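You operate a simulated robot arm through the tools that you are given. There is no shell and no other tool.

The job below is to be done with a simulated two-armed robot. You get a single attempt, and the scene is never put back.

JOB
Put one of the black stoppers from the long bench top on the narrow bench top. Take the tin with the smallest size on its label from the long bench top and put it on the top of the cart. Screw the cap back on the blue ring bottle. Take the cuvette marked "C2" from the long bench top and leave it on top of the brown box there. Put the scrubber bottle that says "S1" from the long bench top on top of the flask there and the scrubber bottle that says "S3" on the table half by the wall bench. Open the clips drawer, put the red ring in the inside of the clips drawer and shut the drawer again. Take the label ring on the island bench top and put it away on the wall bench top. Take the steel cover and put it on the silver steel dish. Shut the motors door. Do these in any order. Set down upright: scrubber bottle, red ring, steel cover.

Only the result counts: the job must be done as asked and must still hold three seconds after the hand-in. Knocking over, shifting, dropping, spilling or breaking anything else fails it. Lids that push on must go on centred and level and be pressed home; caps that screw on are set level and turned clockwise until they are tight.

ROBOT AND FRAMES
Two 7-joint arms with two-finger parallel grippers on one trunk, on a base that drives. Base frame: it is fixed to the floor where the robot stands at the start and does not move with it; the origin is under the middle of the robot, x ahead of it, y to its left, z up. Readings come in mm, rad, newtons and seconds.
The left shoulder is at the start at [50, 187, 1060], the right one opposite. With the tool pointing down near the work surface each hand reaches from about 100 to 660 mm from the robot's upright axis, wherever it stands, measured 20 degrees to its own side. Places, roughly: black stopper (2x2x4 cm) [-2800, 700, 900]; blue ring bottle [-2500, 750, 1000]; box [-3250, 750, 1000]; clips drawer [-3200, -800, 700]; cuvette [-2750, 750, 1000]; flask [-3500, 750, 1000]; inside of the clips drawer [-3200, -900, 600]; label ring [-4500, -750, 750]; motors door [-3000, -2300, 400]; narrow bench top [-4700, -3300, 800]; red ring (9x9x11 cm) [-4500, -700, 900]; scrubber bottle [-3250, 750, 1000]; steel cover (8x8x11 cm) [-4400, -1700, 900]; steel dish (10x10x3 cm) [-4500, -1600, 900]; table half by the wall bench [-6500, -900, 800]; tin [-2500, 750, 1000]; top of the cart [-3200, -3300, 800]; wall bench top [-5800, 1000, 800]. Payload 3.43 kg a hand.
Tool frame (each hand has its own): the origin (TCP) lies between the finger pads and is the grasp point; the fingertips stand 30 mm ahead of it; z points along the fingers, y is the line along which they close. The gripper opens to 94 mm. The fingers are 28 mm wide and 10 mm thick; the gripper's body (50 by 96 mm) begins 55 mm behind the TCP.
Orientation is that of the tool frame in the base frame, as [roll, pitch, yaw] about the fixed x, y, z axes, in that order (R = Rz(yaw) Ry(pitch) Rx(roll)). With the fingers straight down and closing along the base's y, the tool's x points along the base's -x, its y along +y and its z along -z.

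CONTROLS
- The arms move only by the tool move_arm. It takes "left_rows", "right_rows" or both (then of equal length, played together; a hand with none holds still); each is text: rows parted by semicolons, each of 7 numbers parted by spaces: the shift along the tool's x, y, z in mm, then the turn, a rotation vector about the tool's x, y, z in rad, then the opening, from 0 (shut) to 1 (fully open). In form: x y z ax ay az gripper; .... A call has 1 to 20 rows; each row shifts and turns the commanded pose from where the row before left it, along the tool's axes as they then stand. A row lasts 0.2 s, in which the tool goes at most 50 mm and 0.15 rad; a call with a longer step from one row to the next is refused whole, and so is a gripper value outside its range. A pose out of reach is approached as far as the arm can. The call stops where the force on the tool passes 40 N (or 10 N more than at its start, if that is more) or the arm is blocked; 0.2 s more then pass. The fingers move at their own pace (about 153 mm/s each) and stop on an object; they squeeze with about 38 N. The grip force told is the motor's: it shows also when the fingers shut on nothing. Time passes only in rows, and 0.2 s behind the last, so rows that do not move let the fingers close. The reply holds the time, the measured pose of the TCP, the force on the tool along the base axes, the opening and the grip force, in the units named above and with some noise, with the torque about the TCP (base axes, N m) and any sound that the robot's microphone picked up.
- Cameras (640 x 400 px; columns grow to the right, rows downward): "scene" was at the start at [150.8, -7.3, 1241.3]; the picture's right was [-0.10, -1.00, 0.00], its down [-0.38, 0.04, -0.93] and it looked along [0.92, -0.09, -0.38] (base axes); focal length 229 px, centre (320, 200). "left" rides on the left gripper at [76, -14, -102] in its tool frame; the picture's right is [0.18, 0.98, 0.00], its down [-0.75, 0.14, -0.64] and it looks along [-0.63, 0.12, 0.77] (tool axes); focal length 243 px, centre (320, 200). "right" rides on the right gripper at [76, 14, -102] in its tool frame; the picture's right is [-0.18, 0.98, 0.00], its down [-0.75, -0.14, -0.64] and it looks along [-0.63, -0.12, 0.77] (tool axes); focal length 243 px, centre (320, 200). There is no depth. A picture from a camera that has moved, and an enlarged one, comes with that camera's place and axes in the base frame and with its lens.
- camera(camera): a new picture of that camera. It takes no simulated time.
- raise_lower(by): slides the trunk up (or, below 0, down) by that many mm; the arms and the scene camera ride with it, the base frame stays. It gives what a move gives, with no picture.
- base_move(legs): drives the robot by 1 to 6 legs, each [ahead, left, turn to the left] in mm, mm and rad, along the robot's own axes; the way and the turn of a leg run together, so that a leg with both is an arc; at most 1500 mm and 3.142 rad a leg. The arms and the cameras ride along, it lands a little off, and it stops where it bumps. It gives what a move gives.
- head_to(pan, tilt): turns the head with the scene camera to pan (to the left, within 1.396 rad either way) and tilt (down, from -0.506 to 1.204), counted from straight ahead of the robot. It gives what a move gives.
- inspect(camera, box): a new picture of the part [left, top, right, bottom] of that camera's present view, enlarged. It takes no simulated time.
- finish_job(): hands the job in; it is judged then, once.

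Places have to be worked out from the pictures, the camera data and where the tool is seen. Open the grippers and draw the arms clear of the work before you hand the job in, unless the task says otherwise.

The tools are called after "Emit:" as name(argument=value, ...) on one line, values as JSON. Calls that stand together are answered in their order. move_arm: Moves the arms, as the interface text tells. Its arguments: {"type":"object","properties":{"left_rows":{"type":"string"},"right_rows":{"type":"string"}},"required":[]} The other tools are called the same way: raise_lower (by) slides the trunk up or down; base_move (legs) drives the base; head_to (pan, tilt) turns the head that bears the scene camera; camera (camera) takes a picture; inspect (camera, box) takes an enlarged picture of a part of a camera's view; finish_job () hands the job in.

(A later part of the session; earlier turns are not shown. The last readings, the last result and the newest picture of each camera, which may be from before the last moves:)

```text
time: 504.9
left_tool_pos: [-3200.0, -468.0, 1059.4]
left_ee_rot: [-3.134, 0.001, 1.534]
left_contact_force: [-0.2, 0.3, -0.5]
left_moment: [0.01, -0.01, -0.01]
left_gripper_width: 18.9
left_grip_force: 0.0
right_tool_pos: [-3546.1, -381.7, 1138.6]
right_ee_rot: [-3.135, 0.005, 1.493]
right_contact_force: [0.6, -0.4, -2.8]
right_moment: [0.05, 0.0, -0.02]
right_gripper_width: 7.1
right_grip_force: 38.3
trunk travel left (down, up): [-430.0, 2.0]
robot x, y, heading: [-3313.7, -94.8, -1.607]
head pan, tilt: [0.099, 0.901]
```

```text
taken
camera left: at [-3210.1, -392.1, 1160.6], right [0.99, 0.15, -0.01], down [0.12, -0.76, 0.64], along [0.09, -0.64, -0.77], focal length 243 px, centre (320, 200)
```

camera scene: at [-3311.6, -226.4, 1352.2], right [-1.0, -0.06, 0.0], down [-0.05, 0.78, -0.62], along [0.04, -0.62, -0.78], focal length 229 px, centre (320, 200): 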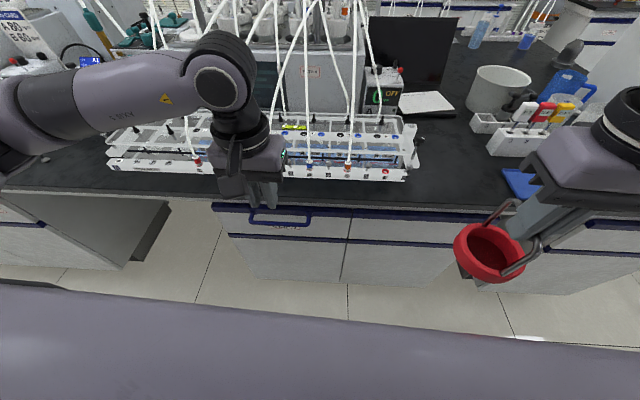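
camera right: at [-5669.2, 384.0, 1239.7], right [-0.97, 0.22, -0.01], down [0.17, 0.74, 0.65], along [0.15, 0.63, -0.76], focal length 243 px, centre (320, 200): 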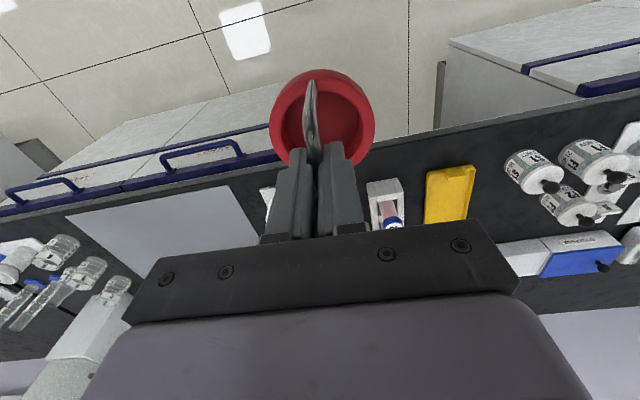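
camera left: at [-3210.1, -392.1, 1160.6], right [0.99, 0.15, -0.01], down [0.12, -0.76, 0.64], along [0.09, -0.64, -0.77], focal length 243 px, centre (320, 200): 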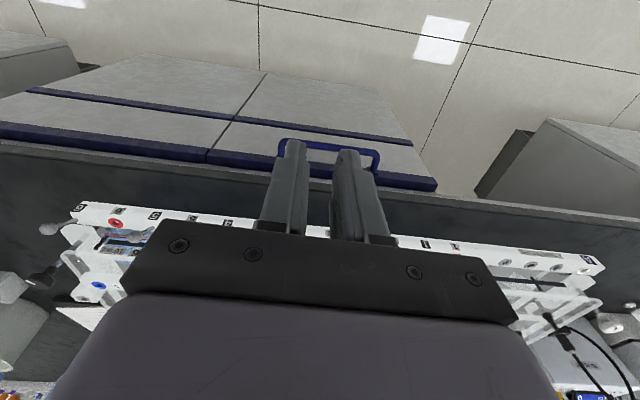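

The handle bar is at about (−3155, −608, 722), under the bench edge, so I must grip it with the hand pointing forward. I back up 150 mm, straighten, and lower the trunk 300 mm.

Emit:
base_move(legs=[[-150, -10, 0.037]])

Emit:
raise_lower(by=-300)

Emit:
head_to(pan=0.1, tilt=0.55)

Emit:
camera(camera="scene")

```text
time: 506.2
left_tool_pos: [-3193.0, -316.1, 1059.1]
left_ee_rot: [-3.131, 0.0, 1.567]
left_contact_force: [-0.3, -0.3, 0.3]
left_moment: [0.0, -0.01, 0.02]
left_gripper_width: 18.5
left_grip_force: 0.1
right_tool_pos: [-3541.3, -240.4, 1138.7]
right_ee_rot: [-3.135, 0.004, 1.528]
right_contact_force: [0.7, -0.1, -3.1]
right_moment: [0.02, -0.02, 0.0]
right_gripper_width: 7.4
right_grip_force: 38.0
trunk travel left (down, up): [-430.0, 2.0]
robot x, y, heading: [-3320.5, 55.6, -1.572]
head pan, tilt: [0.099, 0.901]
```

```text
time: 509.2
left_tool_pos: [-3194.6, -316.6, 758.8]
left_ee_rot: [-3.132, 0.003, 1.568]
left_contact_force: [0.5, -0.3, 0.7]
left_moment: [0.02, -0.03, 0.0]
left_gripper_width: 19.0
left_grip_force: 0.0
right_tool_pos: [-3542.2, -241.6, 838.4]
right_ee_rot: [-3.134, 0.005, 1.528]
right_contact_force: [0.2, -0.1, -3.1]
right_moment: [0.03, -0.01, 0.04]
right_gripper_width: 7.3
right_grip_force: 38.3
trunk travel left (down, up): [-130.0, 302.0]
robot x, y, heading: [-3319.3, 52.7, -1.578]
head pan, tilt: [0.099, 0.901]
```

```text
time: 510.1
left_tool_pos: [-3193.4, -316.0, 758.9]
left_ee_rot: [-3.133, 0.002, 1.567]
left_contact_force: [0.8, -0.1, 0.0]
left_moment: [-0.04, 0.01, -0.01]
left_gripper_width: 18.9
left_grip_force: 0.0
right_tool_pos: [-3542.3, -241.3, 838.0]
right_ee_rot: [-3.134, 0.005, 1.529]
right_contact_force: [0.9, -0.1, -3.9]
right_moment: [-0.03, 0.01, 0.0]
right_gripper_width: 7.2
right_grip_force: 38.4
trunk travel left (down, up): [-130.0, 302.0]
robot x, y, heading: [-3322.4, 52.1, -1.575]
head pan, tilt: [0.099, 0.55]
```

```text
taken
camera scene: at [-3312.2, -92.3, 1081.3], right [-1.0, -0.09, 0.0], down [-0.05, 0.52, -0.85], along [0.08, -0.85, -0.52], focal length 229 px, centre (320, 200)
```

scene: 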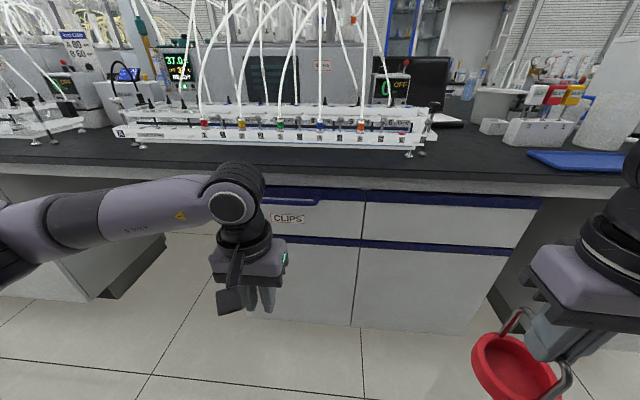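

The CLIPS label is confirmed. I move the left hand forward and turn it so that it can point south with the fingers closing vertically.

Emit:
move_arm(left_rows="-35 0 0 0 0 0 0.5; -35 0 0 0 0 0 0.5; -35 0 0 0 0 0 0.5; -35 0 0 0 0 0 0.5; 0 0 0 0 0 -0.145 0.5; 0 0 0 0 0 -0.145 0.5; 0 0 0 0 0 -0.145 0.5; 0 0 0 0 0 -0.145 0.5; 0 0 0 0 0 -0.145 0.5; 0 0 0 0 0 -0.145 0.5; 0 0 0 0 0 -0.145 0.5; 0 0 0 0 0 -0.145 0.5; 0 0 0 0 0 -0.145 0.5; 0 0 0 0 0 -0.145 0.5; 0 0 0 0 0 -0.121 0.5; 0 0 0 0 0 0 0.5")

Emit:
move_arm(left_rows="0 0 0 0.145 0 0 0.5; 0 0 0 0.145 0 0 0.5; 0 0 0 0.145 0 0 0.5; 0 0 0 0.145 0 0 0.5; 0 0 0 0 0 0 0.5")

Emit:
camera(camera="scene")

```text
time: 513.5
left_tool_pos: [-3193.8, -456.3, 759.8]
left_ee_rot: [-3.14, -0.009, 3.142]
left_contact_force: [0.4, -0.7, -0.4]
left_moment: [0.0, -0.01, 0.0]
left_gripper_width: 47.1
left_grip_force: 0.1
right_tool_pos: [-3542.4, -242.4, 837.8]
right_ee_rot: [-3.134, 0.007, 1.53]
right_contact_force: [-0.1, 1.1, -2.7]
right_moment: [0.03, -0.01, 0.01]
right_gripper_width: 7.6
right_grip_force: 38.3
trunk travel left (down, up): [-130.0, 302.0]
robot x, y, heading: [-3321.8, 54.0, -1.576]
head pan, tilt: [0.099, 0.55]
```

```text
time: 514.6
left_tool_pos: [-3195.0, -458.2, 759.8]
left_ee_rot: [-2.56, -0.009, 3.141]
left_contact_force: [-1.0, -0.1, 0.0]
left_moment: [0.0, 0.01, -0.02]
left_gripper_width: 47.0
left_grip_force: 0.0
right_tool_pos: [-3542.7, -241.7, 838.6]
right_ee_rot: [-3.134, 0.004, 1.53]
right_contact_force: [0.0, -0.3, -4.5]
right_moment: [0.03, 0.02, -0.01]
right_gripper_width: 7.3
right_grip_force: 37.7
trunk travel left (down, up): [-130.0, 302.0]
robot x, y, heading: [-3323.3, 52.6, -1.578]
head pan, tilt: [0.099, 0.55]
```

```text
taken
camera scene: at [-3312.1, -92.4, 1081.4], right [-1.0, -0.09, 0.0], down [-0.05, 0.52, -0.85], along [0.08, -0.85, -0.52], focal length 229 px, centre (320, 200)
```

scene: 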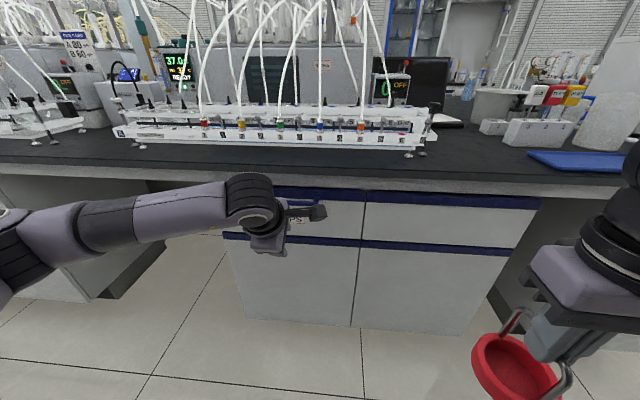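

It tilts the right way (south and down). I continue the tilt to nearly horizontal.

Emit:
move_arm(left_rows="0 0 0 0.148 0 0 0.5; 0 0 0 0.148 0 0 0.5; 0 0 0 0.148 0 0 0.5; 0 0 0 0.148 0 0 0.5; 0 0 0 0.148 0 0 0.5; 0 0 0 0 0 0 0.5")

Emit:
camera(camera="left")

Emit:
camera(camera="scene")

```text
time: 516.0
left_tool_pos: [-3195.2, -456.7, 758.7]
left_ee_rot: [-1.817, -0.008, 3.139]
left_contact_force: [-0.4, 0.3, 0.3]
left_moment: [-0.01, 0.0, 0.01]
left_gripper_width: 47.2
left_grip_force: 0.0
right_tool_pos: [-3542.8, -242.0, 838.3]
right_ee_rot: [-3.136, 0.005, 1.53]
right_contact_force: [-0.2, -0.3, -3.6]
right_moment: [0.02, -0.04, 0.02]
right_gripper_width: 7.4
right_grip_force: 37.9
trunk travel left (down, up): [-130.0, 302.0]
robot x, y, heading: [-3321.0, 50.9, -1.579]
head pan, tilt: [0.099, 0.55]
```

```text
taken
camera left: at [-3269.9, -360.6, 798.1], right [-0.19, 0.24, -0.95], down [0.76, 0.65, 0.01], along [0.63, -0.72, -0.31], focal length 243 px, centre (320, 200)
```

left: 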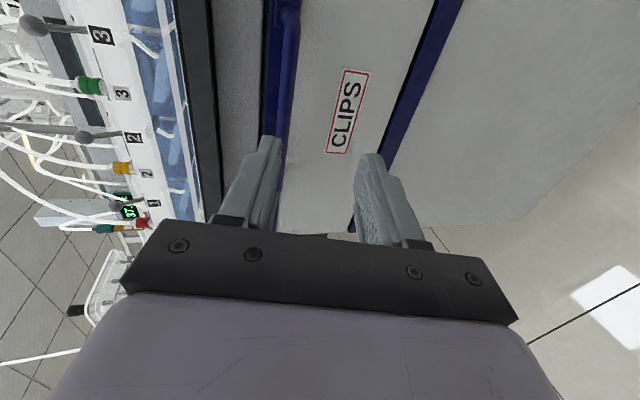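

```text
taken
camera scene: at [-3312.7, -92.1, 1081.5], right [-1.0, -0.09, 0.0], down [-0.05, 0.52, -0.85], along [0.08, -0.85, -0.52], focal length 229 px, centre (320, 200)
```

scene: 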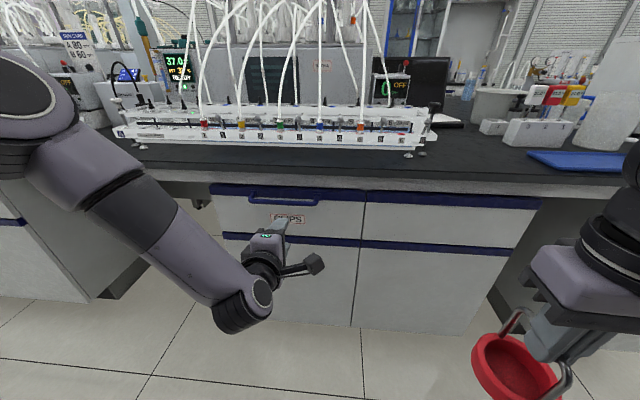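

The bar works out at y≈−594, z≈756. I advance 100 mm straight south at that height and check.

Emit:
move_arm(left_rows="0 -7.6 33.4 0 0 0 0.5; 0 -7.6 33.4 0 0 0 0.5; 0 -7.6 33.4 0 0 0 0.5; 0 0 0 0 0 0 0.5")

Emit:
camera(camera="left")

Emit:
inspect(camera="scene", box=[220, 170, 340, 260])

```text
time: 517.0
left_tool_pos: [-3194.5, -560.3, 757.6]
left_ee_rot: [-1.824, -0.007, -3.14]
left_contact_force: [0.4, -0.7, 0.1]
left_moment: [-0.01, 0.01, -0.03]
left_gripper_width: 47.1
left_grip_force: 0.1
right_tool_pos: [-3541.1, -242.1, 838.1]
right_ee_rot: [-3.133, 0.004, 1.528]
right_contact_force: [0.0, 0.6, -3.4]
right_moment: [0.01, 0.01, -0.02]
right_gripper_width: 7.5
right_grip_force: 38.6
trunk travel left (down, up): [-130.0, 302.0]
robot x, y, heading: [-3318.4, 50.5, -1.58]
head pan, tilt: [0.099, 0.55]
```

```text
taken
camera left: at [-3269.4, -464.2, 796.5], right [-0.19, 0.25, -0.95], down [0.75, 0.66, 0.02], along [0.63, -0.71, -0.31], focal length 243 px, centre (320, 200)
```

left: 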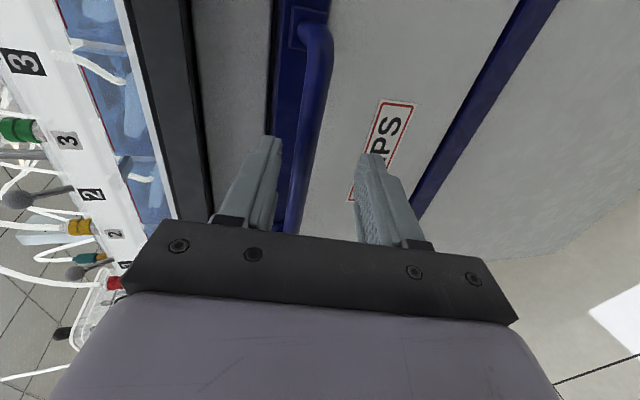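

```text
4.44 times, centred on (280, 215) of scene
camera zoom: at [-3312.1, -92.4, 1081.4], right [-1.0, -0.09, 0.0], down [-0.05, 0.52, -0.85], along [0.08, -0.85, -0.52], focal length 1019 px, centre (498, 133)
```

zoom: 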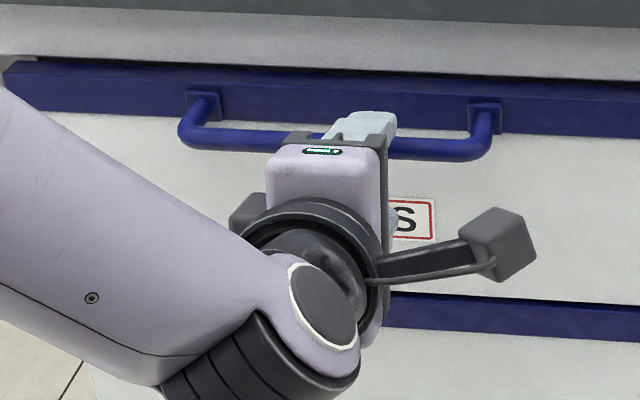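

The bar lies between the fingers' heights. I advance 34 mm and close on the bar.

Emit:
move_arm(left_rows="0 -4 16.5 0 0 0 0.5; 0 -4 16.5 0 0 0 0.5; 0 0 0 0 0 0 0.5; 0 0 0 0 0 0 0.3; 0 0 0 0 0 0 0.1; 0 0 0 0 0 0 0; 0 0 0 0 0 0 0")

Emit:
camera(camera="left")

```text
time: 518.6
left_tool_pos: [-3196.6, -593.4, 759.1]
left_ee_rot: [-1.817, -0.01, 3.138]
left_contact_force: [-1.1, -0.5, 7.3]
left_moment: [-0.05, -0.37, -0.19]
left_gripper_width: 16.2
left_grip_force: 45.3
right_tool_pos: [-3541.9, -241.6, 839.1]
right_ee_rot: [-3.135, 0.006, 1.53]
right_contact_force: [-0.1, 0.0, -5.0]
right_moment: [0.07, -0.01, 0.01]
right_gripper_width: 7.3
right_grip_force: 38.0
trunk travel left (down, up): [-130.0, 302.0]
robot x, y, heading: [-3320.6, 56.1, -1.574]
head pan, tilt: [0.099, 0.55]
```

```text
taken
camera left: at [-3270.8, -497.9, 797.1], right [-0.19, 0.24, -0.95], down [0.76, 0.66, 0.01], along [0.63, -0.72, -0.31], focal length 243 px, centre (320, 200)
```

left: 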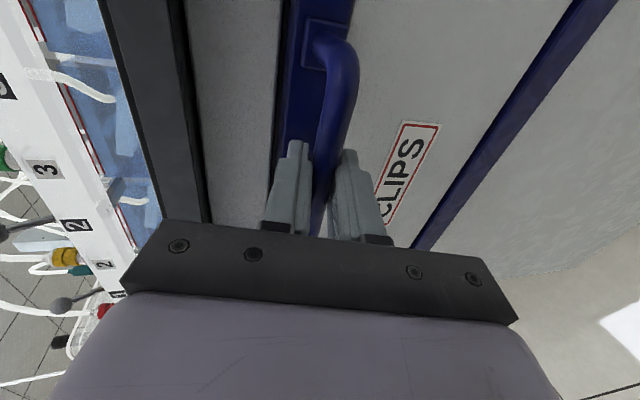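

The bar is gripped. I pull the drawer open with the arm, 30 mm per row.

Emit:
move_arm(left_rows="0 3.6 -14.5 0 0 0 0; 0 5 -20 0 0 0 0; 0 7.3 -29.1 0 0 0 0; 0 7.3 -29.1 0 0 0 0; 0 0 0 0 0 0 0")

Emit:
camera(camera="scene")

```text
time: 519.9
left_tool_pos: [-3195.5, -496.9, 759.4]
left_ee_rot: [-1.818, -0.01, -3.141]
left_contact_force: [-4.2, 1.0, 13.3]
left_moment: [-0.1, -0.92, 0.66]
left_gripper_width: 13.7
left_grip_force: 44.9
right_tool_pos: [-3543.2, -241.7, 838.9]
right_ee_rot: [-3.137, 0.006, 1.528]
right_contact_force: [0.7, -0.1, -3.3]
right_moment: [0.05, 0.02, -0.01]
right_gripper_width: 7.4
right_grip_force: 37.7
trunk travel left (down, up): [-130.0, 302.0]
robot x, y, heading: [-3322.3, 52.9, -1.576]
head pan, tilt: [0.099, 0.55]
```

```text
taken
camera scene: at [-3312.9, -91.3, 1081.7], right [-1.0, -0.09, 0.0], down [-0.05, 0.52, -0.85], along [0.08, -0.85, -0.52], focal length 229 px, centre (320, 200)
```

scene: 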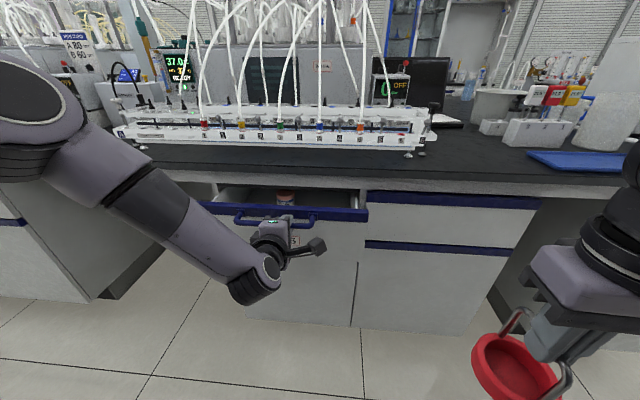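

The drawer is sliding out. I continue by backing the base 100 mm.

Emit:
base_move(legs=[[-100, 0, 0]])

Emit:
camera(camera="scene")

```text
time: 521.0
left_tool_pos: [-3195.9, -398.5, 757.9]
left_ee_rot: [-1.818, -0.01, 3.137]
left_contact_force: [-14.2, 1.3, 14.1]
left_moment: [-0.06, -0.45, 0.2]
left_gripper_width: 14.0
left_grip_force: 45.5
right_tool_pos: [-3541.7, -142.4, 838.2]
right_ee_rot: [-3.137, 0.005, 1.53]
right_contact_force: [0.0, -0.5, -3.9]
right_moment: [0.02, 0.0, -0.04]
right_gripper_width: 7.3
right_grip_force: 37.4
trunk travel left (down, up): [-130.0, 302.0]
robot x, y, heading: [-3317.6, 149.7, -1.575]
head pan, tilt: [0.099, 0.55]
```

```text
taken
camera scene: at [-3312.6, 7.4, 1081.7], right [-1.0, -0.09, 0.0], down [-0.05, 0.52, -0.85], along [0.08, -0.85, -0.52], focal length 229 px, centre (320, 200)
```

scene: 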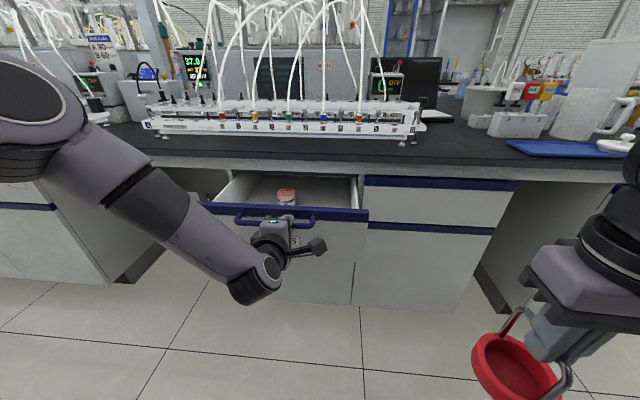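

The drawer is ~195 mm open, with a small jar inside. I pull another 80 mm with the arm.

Emit:
move_arm(left_rows="0 5 -20 0 0 0 0; 0 5 -20 0 0 0 0; 0 5 -20 0 0 0 0; 0 5 -20 0 0 0 0; 0 0 0 0 0 0 0")

Emit:
head_to(pan=0.1, tilt=0.75)

Emit:
camera(camera="scene")

```text
time: 522.2
left_tool_pos: [-3196.2, -314.4, 757.7]
left_ee_rot: [-1.82, -0.01, 3.137]
left_contact_force: [-1.0, 0.4, 4.6]
left_moment: [0.08, -0.42, -1.47]
left_gripper_width: 13.9
left_grip_force: 44.6
right_tool_pos: [-3542.0, -143.9, 838.4]
right_ee_rot: [-3.134, 0.005, 1.529]
right_contact_force: [-0.3, -0.2, -2.3]
right_moment: [0.05, -0.03, -0.01]
right_gripper_width: 7.2
right_grip_force: 37.6
trunk travel left (down, up): [-130.0, 302.0]
robot x, y, heading: [-3317.1, 152.3, -1.573]
head pan, tilt: [0.099, 0.55]
```

```text
time: 522.9
left_tool_pos: [-3196.8, -315.1, 758.8]
left_ee_rot: [-1.818, -0.009, 3.137]
left_contact_force: [-3.9, 0.5, 5.1]
left_moment: [-0.01, -0.49, -0.87]
left_gripper_width: 13.6
left_grip_force: 45.0
right_tool_pos: [-3542.2, -143.5, 838.7]
right_ee_rot: [-3.136, 0.006, 1.529]
right_contact_force: [-0.9, -0.2, -3.8]
right_moment: [0.01, 0.02, 0.03]
right_gripper_width: 7.3
right_grip_force: 37.2
trunk travel left (down, up): [-130.0, 302.0]
robot x, y, heading: [-3317.7, 152.0, -1.58]
head pan, tilt: [0.099, 0.75]
```

```text
taken
camera scene: at [-3312.6, 13.6, 1064.2], right [-1.0, -0.09, 0.0], down [-0.06, 0.68, -0.73], along [0.07, -0.73, -0.68], focal length 229 px, centre (320, 200)
```

scene: 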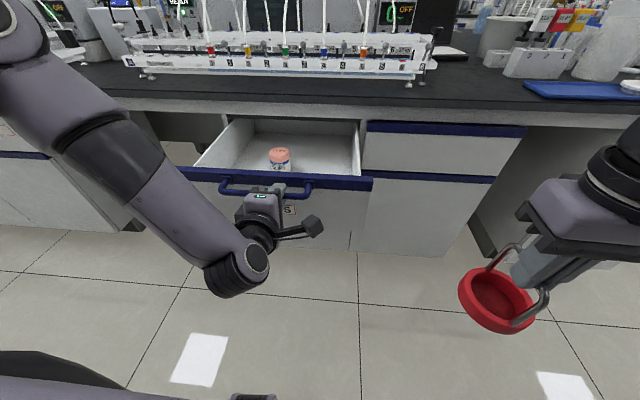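

The drawer is open ~280 mm; there's free room right of the jar. I open the left gripper and withdraw it from the handle (base back 25 mm plus 15 mm by arm).

Emit:
move_arm(left_rows="0 0 0 0 0 0 0.4; 0 0 0 0 0 0 0.8; 0 0 0 0 0 0 0.8; 0 3.7 -14.5 0 0 0 0.8; 0 0 0 0 0 0 0.8")

Emit:
base_move(legs=[[-28, 0, 0]])

Emit:
camera(camera="left")

Emit:
camera(camera="scene")

```text
time: 524.1
left_tool_pos: [-3196.0, -302.6, 759.2]
left_ee_rot: [-1.821, -0.009, 3.138]
left_contact_force: [0.6, 1.1, 0.5]
left_moment: [0.01, 0.02, 0.0]
left_gripper_width: 75.2
left_grip_force: 0.0
right_tool_pos: [-3542.8, -144.2, 837.6]
right_ee_rot: [-3.134, 0.004, 1.53]
right_contact_force: [-1.0, 0.5, -3.1]
right_moment: [0.05, -0.01, -0.02]
right_gripper_width: 7.4
right_grip_force: 37.6
trunk travel left (down, up): [-130.0, 302.0]
robot x, y, heading: [-3321.9, 153.3, -1.577]
head pan, tilt: [0.099, 0.75]
```

```text
time: 525.0
left_tool_pos: [-3197.0, -273.1, 757.2]
left_ee_rot: [-1.82, -0.01, 3.138]
left_contact_force: [0.1, -0.1, -0.4]
left_moment: [0.03, 0.0, 0.01]
left_gripper_width: 75.4
left_grip_force: 0.0
right_tool_pos: [-3540.0, -115.1, 838.9]
right_ee_rot: [-3.135, 0.005, 1.532]
right_contact_force: [0.5, 0.6, -3.4]
right_moment: [0.03, 0.03, -0.04]
right_gripper_width: 7.3
right_grip_force: 37.7
trunk travel left (down, up): [-130.0, 302.0]
robot x, y, heading: [-3320.6, 179.0, -1.576]
head pan, tilt: [0.099, 0.75]
```

```text
taken
camera left: at [-3271.2, -177.8, 797.4], right [-0.19, 0.24, -0.95], down [0.76, 0.65, 0.01], along [0.63, -0.72, -0.31], focal length 243 px, centre (320, 200)
```

left: 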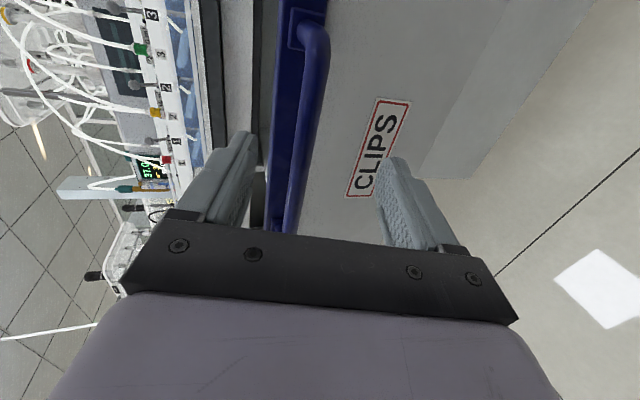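

```text
taken
camera scene: at [-3312.0, 41.3, 1064.0], right [-1.0, -0.1, 0.0], down [-0.06, 0.68, -0.73], along [0.07, -0.73, -0.68], focal length 229 px, centre (320, 200)
```

scene: 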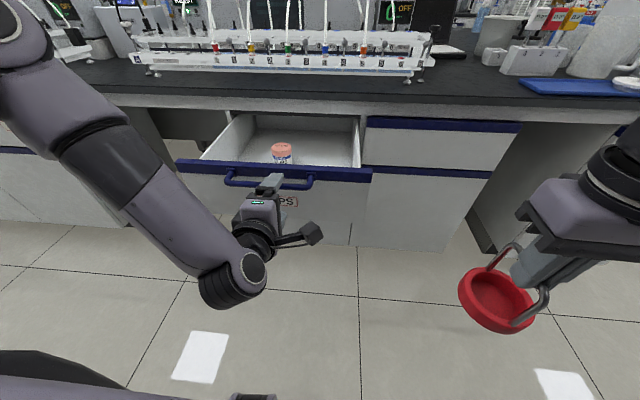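

The handle is just clear. I withdraw 20 mm more by arm, then raise the trunk 170 mm.

Emit:
move_arm(left_rows="0 3 -10 0 0 0 0.4; 0 3 -10 0 0 0 0.2; 0 0 0 0 0 0 0.2")

Emit:
raise_lower(by=170)

Emit:
move_arm(left_rows="0 0 0 -0.145 0 0 0.2; 0 0 0 -0.145 0 0 0.2; 0 0 0 -0.145 0 0 0.2; 0 0 0 -0.145 0 0 0.2; 0 0 0 -0.145 0 0 0.2; 0 0 0 -0.145 0 0 0.2; 0 0 0 -0.145 0 0 0.2; 0 0 0 -0.145 0 0 0.2; 0 0 0 -0.145 0 0 0.2; 0 0 0 0 0 0 0.2")

Emit:
camera(camera="scene")

```text
time: 525.8
left_tool_pos: [-3196.6, -253.4, 757.4]
left_ee_rot: [-1.819, -0.011, 3.138]
left_contact_force: [-0.2, -0.2, -0.6]
left_moment: [0.01, -0.02, -0.01]
left_gripper_width: 18.7
left_grip_force: 0.0
right_tool_pos: [-3540.9, -116.0, 838.4]
right_ee_rot: [-3.134, 0.004, 1.53]
right_contact_force: [-0.5, -0.1, -2.9]
right_moment: [0.02, 0.02, 0.0]
right_gripper_width: 7.1
right_grip_force: 38.2
trunk travel left (down, up): [-130.0, 302.0]
robot x, y, heading: [-3321.1, 180.6, -1.578]
head pan, tilt: [0.099, 0.75]
```

```text
time: 527.7
left_tool_pos: [-3197.1, -253.9, 927.2]
left_ee_rot: [-1.82, -0.01, 3.138]
left_contact_force: [-0.9, 0.1, 0.0]
left_moment: [0.0, -0.02, 0.05]
left_gripper_width: 18.9
left_grip_force: 0.1
right_tool_pos: [-3540.7, -115.4, 1007.9]
right_ee_rot: [-3.136, 0.004, 1.53]
right_contact_force: [0.3, 0.2, -3.8]
right_moment: [0.0, -0.03, -0.01]
right_gripper_width: 7.3
right_grip_force: 38.4
trunk travel left (down, up): [-300.0, 132.0]
robot x, y, heading: [-3318.3, 180.5, -1.571]
head pan, tilt: [0.099, 0.75]
```

```text
time: 529.9
left_tool_pos: [-3196.7, -253.4, 927.4]
left_ee_rot: [-3.127, -0.011, 3.138]
left_contact_force: [-0.3, 0.3, 0.6]
left_moment: [0.0, -0.01, 0.01]
left_gripper_width: 18.8
left_grip_force: 0.1
right_tool_pos: [-3541.3, -116.0, 1008.0]
right_ee_rot: [-3.135, 0.004, 1.533]
right_contact_force: [-0.3, 0.4, -3.2]
right_moment: [-0.01, -0.01, 0.0]
right_gripper_width: 7.4
right_grip_force: 37.7
trunk travel left (down, up): [-300.0, 132.0]
robot x, y, heading: [-3317.3, 177.7, -1.578]
head pan, tilt: [0.099, 0.75]
```

```text
taken
camera scene: at [-3312.0, 41.3, 1234.0], right [-1.0, -0.1, 0.0], down [-0.06, 0.68, -0.73], along [0.07, -0.73, -0.68], focal length 229 px, centre (320, 200)
```

scene: 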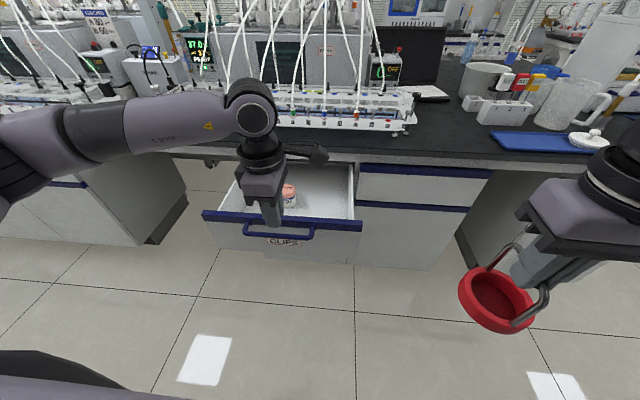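

I move the left hand aside to the east, then bring the robot forward and slightly left so the right hand can reach into the drawer.

Emit:
move_arm(left_rows="-40 0 0 0 0 0 0.2; -40 0 0 0 0 0 0.2; -40 0 0 0 0 0 0.2; -40 0 0 0 0 0 0.2; 0 0 0 0 0 0 0.2")

Emit:
base_move(legs=[[148, 60, 0]])

Emit:
camera(camera="scene")

Emit:
inspect(camera="scene", box=[200, 160, 400, 285])

```text
time: 531.1
left_tool_pos: [-3035.3, -254.0, 926.9]
left_ee_rot: [-3.127, -0.011, 3.138]
left_contact_force: [-0.4, 1.0, 0.2]
left_moment: [0.02, 0.01, 0.0]
left_gripper_width: 18.8
left_grip_force: 0.1
right_tool_pos: [-3541.3, -115.4, 1007.9]
right_ee_rot: [-3.134, 0.004, 1.531]
right_contact_force: [0.4, 0.1, -3.7]
right_moment: [0.04, -0.01, 0.0]
right_gripper_width: 7.4
right_grip_force: 38.0
trunk travel left (down, up): [-300.0, 132.0]
robot x, y, heading: [-3320.1, 186.6, -1.576]
head pan, tilt: [0.099, 0.75]
```

```text
time: 532.5
left_tool_pos: [-2975.1, -402.4, 928.0]
left_ee_rot: [-3.127, -0.011, 3.14]
left_contact_force: [-0.4, 0.0, -0.2]
left_moment: [0.02, 0.0, 0.01]
left_gripper_width: 18.9
left_grip_force: 0.1
right_tool_pos: [-3480.9, -265.6, 1007.5]
right_ee_rot: [-3.136, 0.005, 1.532]
right_contact_force: [-0.4, -0.5, -3.4]
right_moment: [0.03, -0.02, 0.0]
right_gripper_width: 7.3
right_grip_force: 37.8
trunk travel left (down, up): [-300.0, 132.0]
robot x, y, heading: [-3258.8, 33.2, -1.58]
head pan, tilt: [0.099, 0.75]
```

```text
taken
camera scene: at [-3252.1, -107.8, 1233.9], right [-1.0, -0.1, 0.0], down [-0.07, 0.68, -0.73], along [0.07, -0.73, -0.68], focal length 229 px, centre (320, 200)
```

scene: 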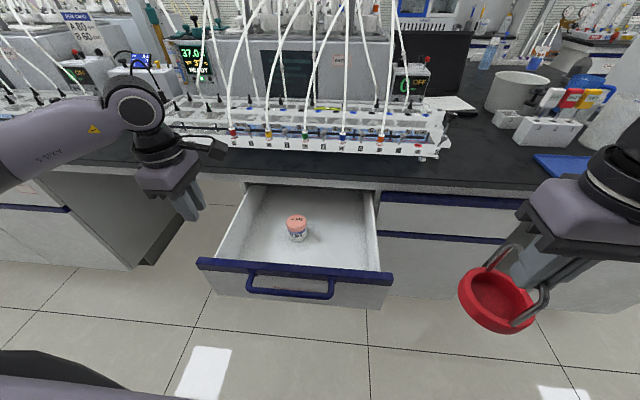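

```text
3.20 times, centred on (300, 222) of scene
camera zoom: at [-3252.1, -107.8, 1233.9], right [-1.0, -0.1, 0.0], down [-0.07, 0.68, -0.73], along [0.07, -0.73, -0.68], focal length 734 px, centre (384, 128)
```

zoom: 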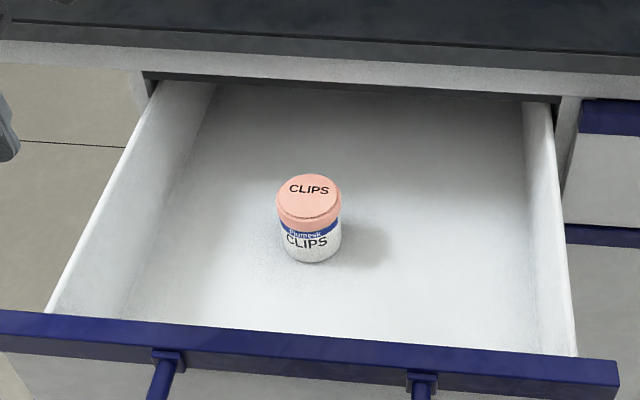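

I can see the whole drawer interior with the CLIPS tin. I move the red ring above the free right part at ≈(−3265, −500).

Emit:
move_arm(right_rows="-28.2 28.1 5 0 0 0 0; -28.2 28.1 5 0 0 0 0; -28.2 28.1 5 0 0 0 0; -28.2 28.1 5 0 0 0 0; -28.2 28.1 5 0 0 0 0; -28.2 28.1 5 0 0 0 0; -28.2 28.1 5 0 0 0 0; -28.2 28.1 5 0 0 0 0; 0 0 0 0 0 0 0")

Emit:
camera(camera="right")

Emit:
camera(camera="scene")

```text
time: 534.5
left_tool_pos: [-2975.7, -401.8, 927.5]
left_ee_rot: [-3.127, -0.011, 3.14]
left_contact_force: [-0.6, -0.4, 0.2]
left_moment: [0.02, 0.0, 0.01]
left_gripper_width: 18.8
left_grip_force: 0.1
right_tool_pos: [-3265.0, -498.3, 967.1]
right_ee_rot: [-3.134, 0.005, 1.53]
right_contact_force: [0.4, 0.0, -3.8]
right_moment: [0.01, -0.01, -0.01]
right_gripper_width: 7.3
right_grip_force: 37.8
trunk travel left (down, up): [-300.0, 132.0]
robot x, y, heading: [-3259.5, 36.0, -1.574]
head pan, tilt: [0.099, 0.75]
```

```text
taken
camera right: at [-3247.9, -421.5, 1069.4], right [0.98, -0.22, -0.01], down [-0.17, -0.74, 0.65], along [-0.15, -0.63, -0.76], focal length 243 px, centre (320, 200)
```

right: 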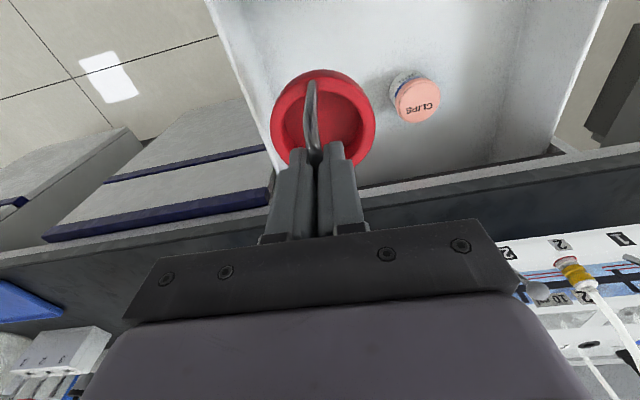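

```text
taken
camera scene: at [-3252.3, -107.4, 1234.0], right [-1.0, -0.1, 0.0], down [-0.07, 0.68, -0.73], along [0.07, -0.73, -0.68], focal length 229 px, centre (320, 200)
```

scene: 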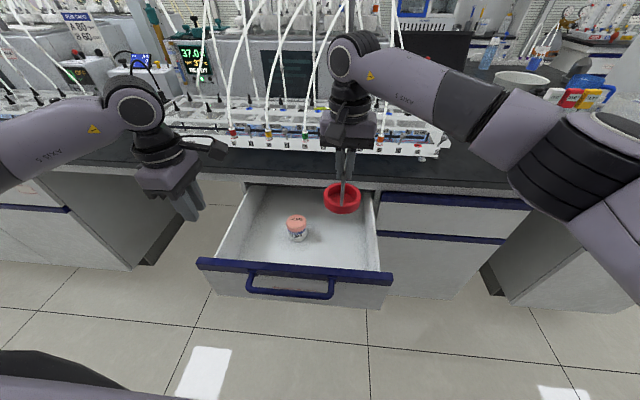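

Triangulation gives the drawer floor at z≈667 and the tin clear to the east. I lower the red ring into the drawer.

Emit:
move_arm(right_rows="0 0 40 0 0 0 0; 0 0 40 0 0 0 0; 0 0 40 0 0 0 0; 0 0 25 0 0 0 0; 0 0 0 0 0 0 0")

Emit:
camera(camera="right")

Emit:
inspect(camera="scene", box=[220, 160, 420, 285])

```text
time: 535.7
left_tool_pos: [-2974.6, -401.2, 927.4]
left_ee_rot: [-3.124, -0.011, 3.139]
left_contact_force: [-0.2, 0.5, -0.2]
left_moment: [-0.02, 0.01, -0.02]
left_gripper_width: 18.9
left_grip_force: 0.1
right_tool_pos: [-3266.6, -498.7, 819.8]
right_ee_rot: [-3.134, 0.006, 1.533]
right_contact_force: [0.7, 0.7, -3.4]
right_moment: [0.04, 0.0, 0.01]
right_gripper_width: 7.3
right_grip_force: 37.5
trunk travel left (down, up): [-300.0, 132.0]
robot x, y, heading: [-3261.2, 32.8, -1.576]
head pan, tilt: [0.099, 0.75]
```

```text
taken
camera right: at [-3249.8, -423.3, 921.7], right [0.97, -0.22, -0.01], down [-0.17, -0.74, 0.65], along [-0.15, -0.63, -0.76], focal length 243 px, centre (320, 200)
```

right: 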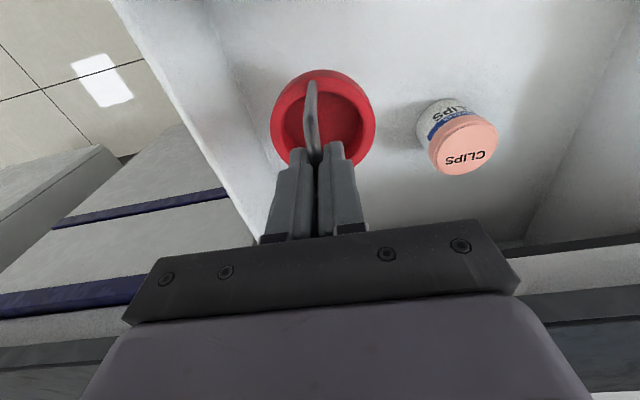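

```text
3.20 times, centred on (320, 222) of scene
camera zoom: at [-3252.2, -107.4, 1234.0], right [-1.0, -0.1, 0.0], down [-0.07, 0.68, -0.73], along [0.07, -0.73, -0.68], focal length 734 px, centre (320, 128)
```

zoom: 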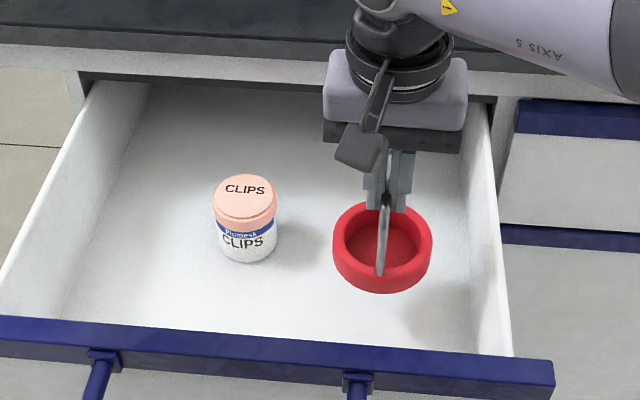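

Good placement. I lower the rest in small steps.

Emit:
move_arm(right_rows="0 0 12 0 0 0 0; 0 0 10 0 0 0 0; 0 0 0 0 0 0 0")

Emit:
move_arm(right_rows="0 0 5 0 0 0 0; 0 0 0 0 0 0 0")

Emit:
move_arm(right_rows="0 0 4 0 0 0 0; 0 0 0 0 0 0 0")

Emit:
move_arm(right_rows="0 0 4 0 0 0 0; 0 0 0 0 0 0 0")

```text
time: 536.5
left_tool_pos: [-2974.1, -401.2, 927.1]
left_ee_rot: [-3.126, -0.011, 3.141]
left_contact_force: [0.2, -0.7, 0.1]
left_moment: [0.01, -0.02, -0.02]
left_gripper_width: 18.7
left_grip_force: 0.1
right_tool_pos: [-3267.0, -498.3, 799.1]
right_ee_rot: [-3.135, 0.006, 1.533]
right_contact_force: [0.9, -0.1, -4.2]
right_moment: [0.04, 0.01, 0.02]
right_gripper_width: 7.4
right_grip_force: 37.9
trunk travel left (down, up): [-300.0, 132.0]
robot x, y, heading: [-3258.0, 32.8, -1.57]
head pan, tilt: [0.099, 0.75]
```

```text
time: 537.1
left_tool_pos: [-2975.8, -402.1, 926.8]
left_ee_rot: [-3.127, -0.009, 3.14]
left_contact_force: [0.2, -0.3, -0.7]
left_moment: [-0.04, 0.02, -0.01]
left_gripper_width: 18.8
left_grip_force: 0.1
right_tool_pos: [-3267.4, -498.8, 793.9]
right_ee_rot: [-3.135, 0.006, 1.532]
right_contact_force: [0.4, -0.2, -3.4]
right_moment: [0.03, -0.02, 0.01]
right_gripper_width: 7.2
right_grip_force: 37.9
trunk travel left (down, up): [-300.0, 132.0]
robot x, y, heading: [-3262.8, 31.5, -1.576]
head pan, tilt: [0.099, 0.75]
```

```text
time: 537.7
left_tool_pos: [-2974.2, -401.1, 927.4]
left_ee_rot: [-3.127, -0.01, 3.139]
left_contact_force: [0.4, 0.0, -0.7]
left_moment: [-0.03, -0.03, 0.0]
left_gripper_width: 18.7
left_grip_force: 0.2
right_tool_pos: [-3267.1, -499.3, 791.5]
right_ee_rot: [-3.135, 0.005, 1.532]
right_contact_force: [0.2, -0.8, -2.9]
right_moment: [0.06, 0.0, -0.01]
right_gripper_width: 7.1
right_grip_force: 38.2
trunk travel left (down, up): [-300.0, 132.0]
robot x, y, heading: [-3261.9, 29.5, -1.571]
head pan, tilt: [0.099, 0.75]
```

```text
time: 538.3
left_tool_pos: [-2975.2, -401.3, 927.3]
left_ee_rot: [-3.126, -0.011, 3.141]
left_contact_force: [-0.8, -0.2, 0.0]
left_moment: [0.03, -0.01, -0.02]
left_gripper_width: 18.8
left_grip_force: 0.0
right_tool_pos: [-3266.2, -499.2, 787.8]
right_ee_rot: [-3.134, 0.006, 1.534]
right_contact_force: [1.3, 0.9, -2.6]
right_moment: [0.0, 0.01, -0.03]
right_gripper_width: 7.3
right_grip_force: 37.8
trunk travel left (down, up): [-300.0, 132.0]
robot x, y, heading: [-3259.5, 32.3, -1.577]
head pan, tilt: [0.099, 0.75]
```

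Emit:
move_arm(right_rows="0 0 4 0 0 0 0; 0 0 0 0 0 0 0")

Emit:
move_arm(right_rows="0 0 3 0 0 0 0; 0 0 0 0 0 0 0")

Emit:
move_arm(right_rows="0 0 3 0 0 0 0; 0 0 0 0 0 0 0")

Emit:
inspect(camera="scene", box=[280, 180, 400, 270])

```text
time: 538.9
left_tool_pos: [-2975.4, -402.2, 927.5]
left_ee_rot: [-3.125, -0.011, 3.141]
left_contact_force: [-0.9, 0.2, -0.9]
left_moment: [0.01, 0.01, 0.03]
left_gripper_width: 18.9
left_grip_force: 0.0
right_tool_pos: [-3266.4, -500.9, 783.4]
right_ee_rot: [-3.134, 0.005, 1.531]
right_contact_force: [-0.1, -0.1, -4.0]
right_moment: [0.05, 0.01, 0.03]
right_gripper_width: 7.3
right_grip_force: 38.3
trunk travel left (down, up): [-300.0, 132.0]
robot x, y, heading: [-3259.8, 32.2, -1.573]
head pan, tilt: [0.099, 0.75]
```

```text
time: 539.5
left_tool_pos: [-2974.8, -401.9, 927.6]
left_ee_rot: [-3.126, -0.012, 3.141]
left_contact_force: [-0.1, -0.5, -0.3]
left_moment: [0.01, -0.01, -0.05]
left_gripper_width: 19.1
left_grip_force: 0.0
right_tool_pos: [-3268.0, -499.1, 780.3]
right_ee_rot: [-3.136, 0.004, 1.531]
right_contact_force: [0.3, 0.3, -3.5]
right_moment: [0.05, 0.05, 0.02]
right_gripper_width: 7.3
right_grip_force: 38.3
trunk travel left (down, up): [-300.0, 132.0]
robot x, y, heading: [-3258.9, 32.3, -1.567]
head pan, tilt: [0.099, 0.75]
```

```text
time: 540.1
left_tool_pos: [-2974.9, -402.6, 928.6]
left_ee_rot: [-3.125, -0.01, 3.14]
left_contact_force: [0.4, -0.8, 0.2]
left_moment: [0.03, 0.0, -0.01]
left_gripper_width: 18.6
left_grip_force: 0.1
right_tool_pos: [-3265.6, -499.7, 776.5]
right_ee_rot: [-3.135, 0.007, 1.531]
right_contact_force: [-0.8, -0.2, -2.7]
right_moment: [0.05, 0.0, 0.05]
right_gripper_width: 7.4
right_grip_force: 38.3
trunk travel left (down, up): [-300.0, 132.0]
robot x, y, heading: [-3260.9, 31.9, -1.572]
head pan, tilt: [0.099, 0.75]
```

```text
4.44 times, centred on (340, 225) of scene
camera zoom: at [-3252.2, -107.5, 1234.0], right [-1.0, -0.1, 0.0], down [-0.07, 0.68, -0.73], along [0.07, -0.73, -0.68], focal length 1019 px, centre (231, 89)
```

zoom: 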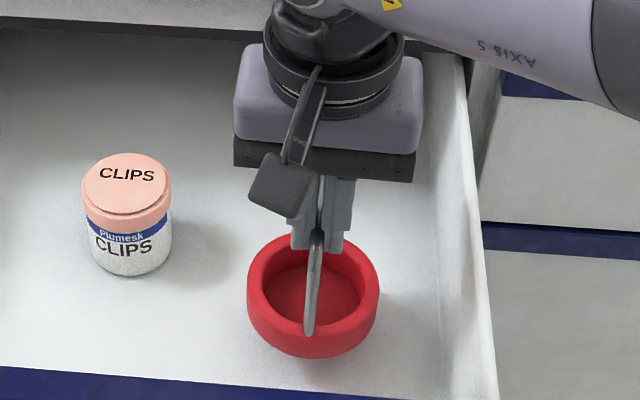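

Still hovering by the look of its shadow. I continue lowering.

Emit:
move_arm(right_rows="0 0 5 0 0 0 0; 0 0 0 0 0 0 0")

Emit:
move_arm(right_rows="0 0 4 0 0 0 0; 0 0 0 0 0 0 0")

Emit:
move_arm(right_rows="0 0 4 0 0 0 0; 0 0 0 0 0 0 0")

Emit:
move_arm(right_rows="0 0 3 0 0 0 0; 0 0 0 0 0 0 0")

```text
time: 540.7
left_tool_pos: [-2975.4, -402.4, 928.0]
left_ee_rot: [-3.125, -0.009, 3.138]
left_contact_force: [-0.5, -0.2, -0.2]
left_moment: [0.02, -0.02, -0.02]
left_gripper_width: 19.0
left_grip_force: 0.2
right_tool_pos: [-3266.5, -500.6, 772.4]
right_ee_rot: [-3.133, 0.004, 1.532]
right_contact_force: [-0.6, 0.0, -3.4]
right_moment: [0.02, -0.03, 0.03]
right_gripper_width: 7.2
right_grip_force: 37.9
trunk travel left (down, up): [-300.0, 132.0]
robot x, y, heading: [-3257.6, 28.9, -1.577]
head pan, tilt: [0.099, 0.75]
```

```text
time: 541.3
left_tool_pos: [-2975.5, -402.0, 927.6]
left_ee_rot: [-3.127, -0.009, 3.14]
left_contact_force: [0.0, 0.3, 1.0]
left_moment: [0.03, 0.0, -0.01]
left_gripper_width: 18.7
left_grip_force: 0.0
right_tool_pos: [-3268.1, -500.1, 767.7]
right_ee_rot: [-3.134, 0.005, 1.531]
right_contact_force: [0.2, 0.6, -3.9]
right_moment: [0.06, -0.02, -0.02]
right_gripper_width: 7.2
right_grip_force: 38.4
trunk travel left (down, up): [-300.0, 132.0]
robot x, y, heading: [-3259.1, 31.1, -1.576]
head pan, tilt: [0.099, 0.75]
```

```text
time: 541.9
left_tool_pos: [-2976.1, -400.7, 928.5]
left_ee_rot: [-3.126, -0.011, 3.139]
left_contact_force: [-0.6, -1.0, 0.1]
left_moment: [-0.03, -0.02, -0.03]
left_gripper_width: 18.8
left_grip_force: 0.0
right_tool_pos: [-3268.5, -500.1, 764.4]
right_ee_rot: [-3.136, 0.006, 1.532]
right_contact_force: [0.0, -0.8, -3.4]
right_moment: [0.03, -0.01, -0.02]
right_gripper_width: 7.2
right_grip_force: 37.9
trunk travel left (down, up): [-300.0, 132.0]
robot x, y, heading: [-3259.7, 30.3, -1.574]
head pan, tilt: [0.099, 0.75]
```

```text
time: 542.5
left_tool_pos: [-2974.2, -400.6, 928.2]
left_ee_rot: [-3.124, -0.012, 3.141]
left_contact_force: [0.6, -0.6, -0.4]
left_moment: [0.0, 0.0, -0.01]
left_gripper_width: 18.8
left_grip_force: 0.1
right_tool_pos: [-3268.6, -499.5, 760.3]
right_ee_rot: [-3.135, 0.006, 1.533]
right_contact_force: [-0.1, 0.2, -2.9]
right_moment: [0.03, 0.02, -0.01]
right_gripper_width: 7.4
right_grip_force: 37.8
trunk travel left (down, up): [-300.0, 132.0]
robot x, y, heading: [-3258.3, 31.3, -1.579]
head pan, tilt: [0.099, 0.75]
```

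Emit:
move_arm(right_rows="0 0 4 0 0 0 0; 0 0 0 0 0 0 0")

Emit:
move_arm(right_rows="0 0 4 0 0 0 0; 0 0 0 0 0 0 0")

Emit:
inspect(camera="scene", box=[280, 180, 400, 270])

Emit:
inspect(camera="right", box=[220, 40, 420, 180])

```text
time: 543.1
left_tool_pos: [-2974.5, -401.8, 928.4]
left_ee_rot: [-3.126, -0.011, 3.141]
left_contact_force: [1.0, -0.6, -0.1]
left_moment: [0.01, 0.01, 0.01]
left_gripper_width: 18.6
left_grip_force: 0.1
right_tool_pos: [-3267.3, -499.3, 757.0]
right_ee_rot: [-3.135, 0.005, 1.534]
right_contact_force: [-0.4, 0.2, -4.0]
right_moment: [0.0, 0.01, 0.02]
right_gripper_width: 7.3
right_grip_force: 38.1
trunk travel left (down, up): [-300.0, 132.0]
robot x, y, heading: [-3258.3, 25.2, -1.578]
head pan, tilt: [0.099, 0.75]
```

```text
time: 543.7
left_tool_pos: [-2974.9, -401.9, 927.3]
left_ee_rot: [-3.125, -0.01, 3.139]
left_contact_force: [0.3, 1.0, -0.1]
left_moment: [-0.01, -0.03, -0.04]
left_gripper_width: 18.8
left_grip_force: 0.1
right_tool_pos: [-3267.7, -500.1, 753.4]
right_ee_rot: [-3.133, 0.006, 1.53]
right_contact_force: [-0.2, -0.8, -3.2]
right_moment: [0.02, -0.02, -0.02]
right_gripper_width: 7.7
right_grip_force: 38.5
trunk travel left (down, up): [-300.0, 132.0]
robot x, y, heading: [-3259.9, 32.3, -1.572]
head pan, tilt: [0.099, 0.75]
```

```text
4.44 times, centred on (340, 225) of scene
camera zoom: at [-3252.2, -107.5, 1234.0], right [-1.0, -0.1, 0.0], down [-0.07, 0.68, -0.73], along [0.07, -0.73, -0.68], focal length 1019 px, centre (231, 89)
```

zoom: 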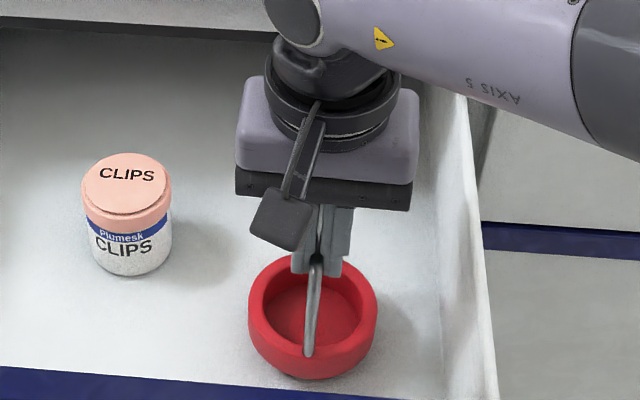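

```text
2.86 times, centred on (320, 110) of right
camera zoom: at [-3250.0, -423.5, 855.4], right [0.97, -0.22, -0.01], down [-0.17, -0.74, 0.65], along [-0.15, -0.63, -0.76], focal length 693 px, centre (320, 457)
```

zoom: 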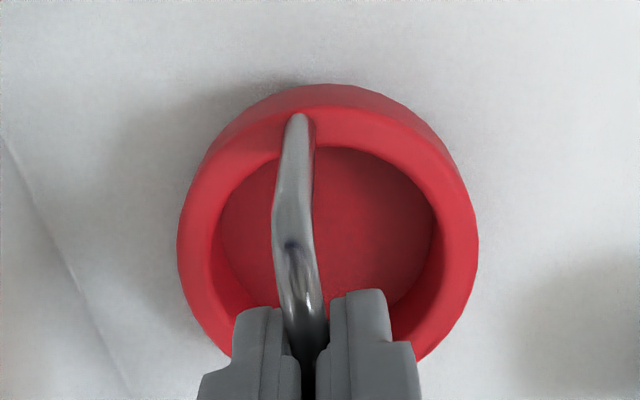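

Emit:
move_arm(right_rows="0 0 3 0 0 0 0; 0 0 0 0 0 0 0")

Emit:
move_arm(right_rows="0 0 3 0 0 0 0; 0 0 0 0 0 0 0")

Emit:
move_arm(right_rows="0 0 3 0 0 0 0; 0 0 0 0 0 0 0")

Emit:
move_arm(right_rows="0 0 3 0 0 0 0; 0 0 0 0 0 0 0")

```text
time: 544.3
left_tool_pos: [-2974.9, -401.5, 927.5]
left_ee_rot: [-3.127, -0.012, 3.139]
left_contact_force: [-0.1, -0.7, 0.5]
left_moment: [0.0, -0.03, 0.02]
left_gripper_width: 18.7
left_grip_force: 0.1
right_tool_pos: [-3266.8, -500.3, 751.2]
right_ee_rot: [-3.136, 0.006, 1.533]
right_contact_force: [1.5, -0.6, -3.0]
right_moment: [0.02, 0.0, 0.0]
right_gripper_width: 7.7
right_grip_force: 37.9
trunk travel left (down, up): [-300.0, 132.0]
robot x, y, heading: [-3262.1, 31.7, -1.575]
head pan, tilt: [0.099, 0.75]
```

```text
time: 544.9
left_tool_pos: [-2974.3, -402.8, 926.9]
left_ee_rot: [-3.126, -0.01, 3.139]
left_contact_force: [-0.9, -0.7, 0.0]
left_moment: [0.0, -0.01, 0.01]
left_gripper_width: 18.9
left_grip_force: 0.1
right_tool_pos: [-3266.1, -499.7, 746.8]
right_ee_rot: [-3.136, 0.006, 1.533]
right_contact_force: [0.8, 0.7, -4.0]
right_moment: [0.03, 0.02, 0.03]
right_gripper_width: 7.3
right_grip_force: 37.6
trunk travel left (down, up): [-300.0, 132.0]
robot x, y, heading: [-3260.7, 30.7, -1.578]
head pan, tilt: [0.099, 0.75]
```

```text
time: 545.5
left_tool_pos: [-2974.8, -401.3, 927.2]
left_ee_rot: [-3.127, -0.011, 3.141]
left_contact_force: [0.5, 0.8, -0.4]
left_moment: [0.04, -0.02, 0.02]
left_gripper_width: 18.8
left_grip_force: 0.1
right_tool_pos: [-3267.8, -499.8, 744.4]
right_ee_rot: [-3.135, 0.005, 1.532]
right_contact_force: [0.2, -0.6, -3.0]
right_moment: [0.05, 0.0, 0.0]
right_gripper_width: 7.4
right_grip_force: 37.9
trunk travel left (down, up): [-300.0, 132.0]
robot x, y, heading: [-3257.5, 31.6, -1.574]
head pan, tilt: [0.099, 0.75]
```

```text
time: 546.1
left_tool_pos: [-2974.2, -401.1, 927.9]
left_ee_rot: [-3.125, -0.011, 3.14]
left_contact_force: [-0.1, 0.0, 0.5]
left_moment: [0.01, -0.01, -0.01]
left_gripper_width: 18.9
left_grip_force: 0.1
right_tool_pos: [-3267.3, -498.6, 740.9]
right_ee_rot: [-3.133, 0.005, 1.532]
right_contact_force: [0.5, 0.7, -3.4]
right_moment: [0.04, 0.0, -0.01]
right_gripper_width: 7.5
right_grip_force: 38.1
trunk travel left (down, up): [-300.0, 132.0]
robot x, y, heading: [-3260.7, 33.1, -1.573]
head pan, tilt: [0.099, 0.75]
```

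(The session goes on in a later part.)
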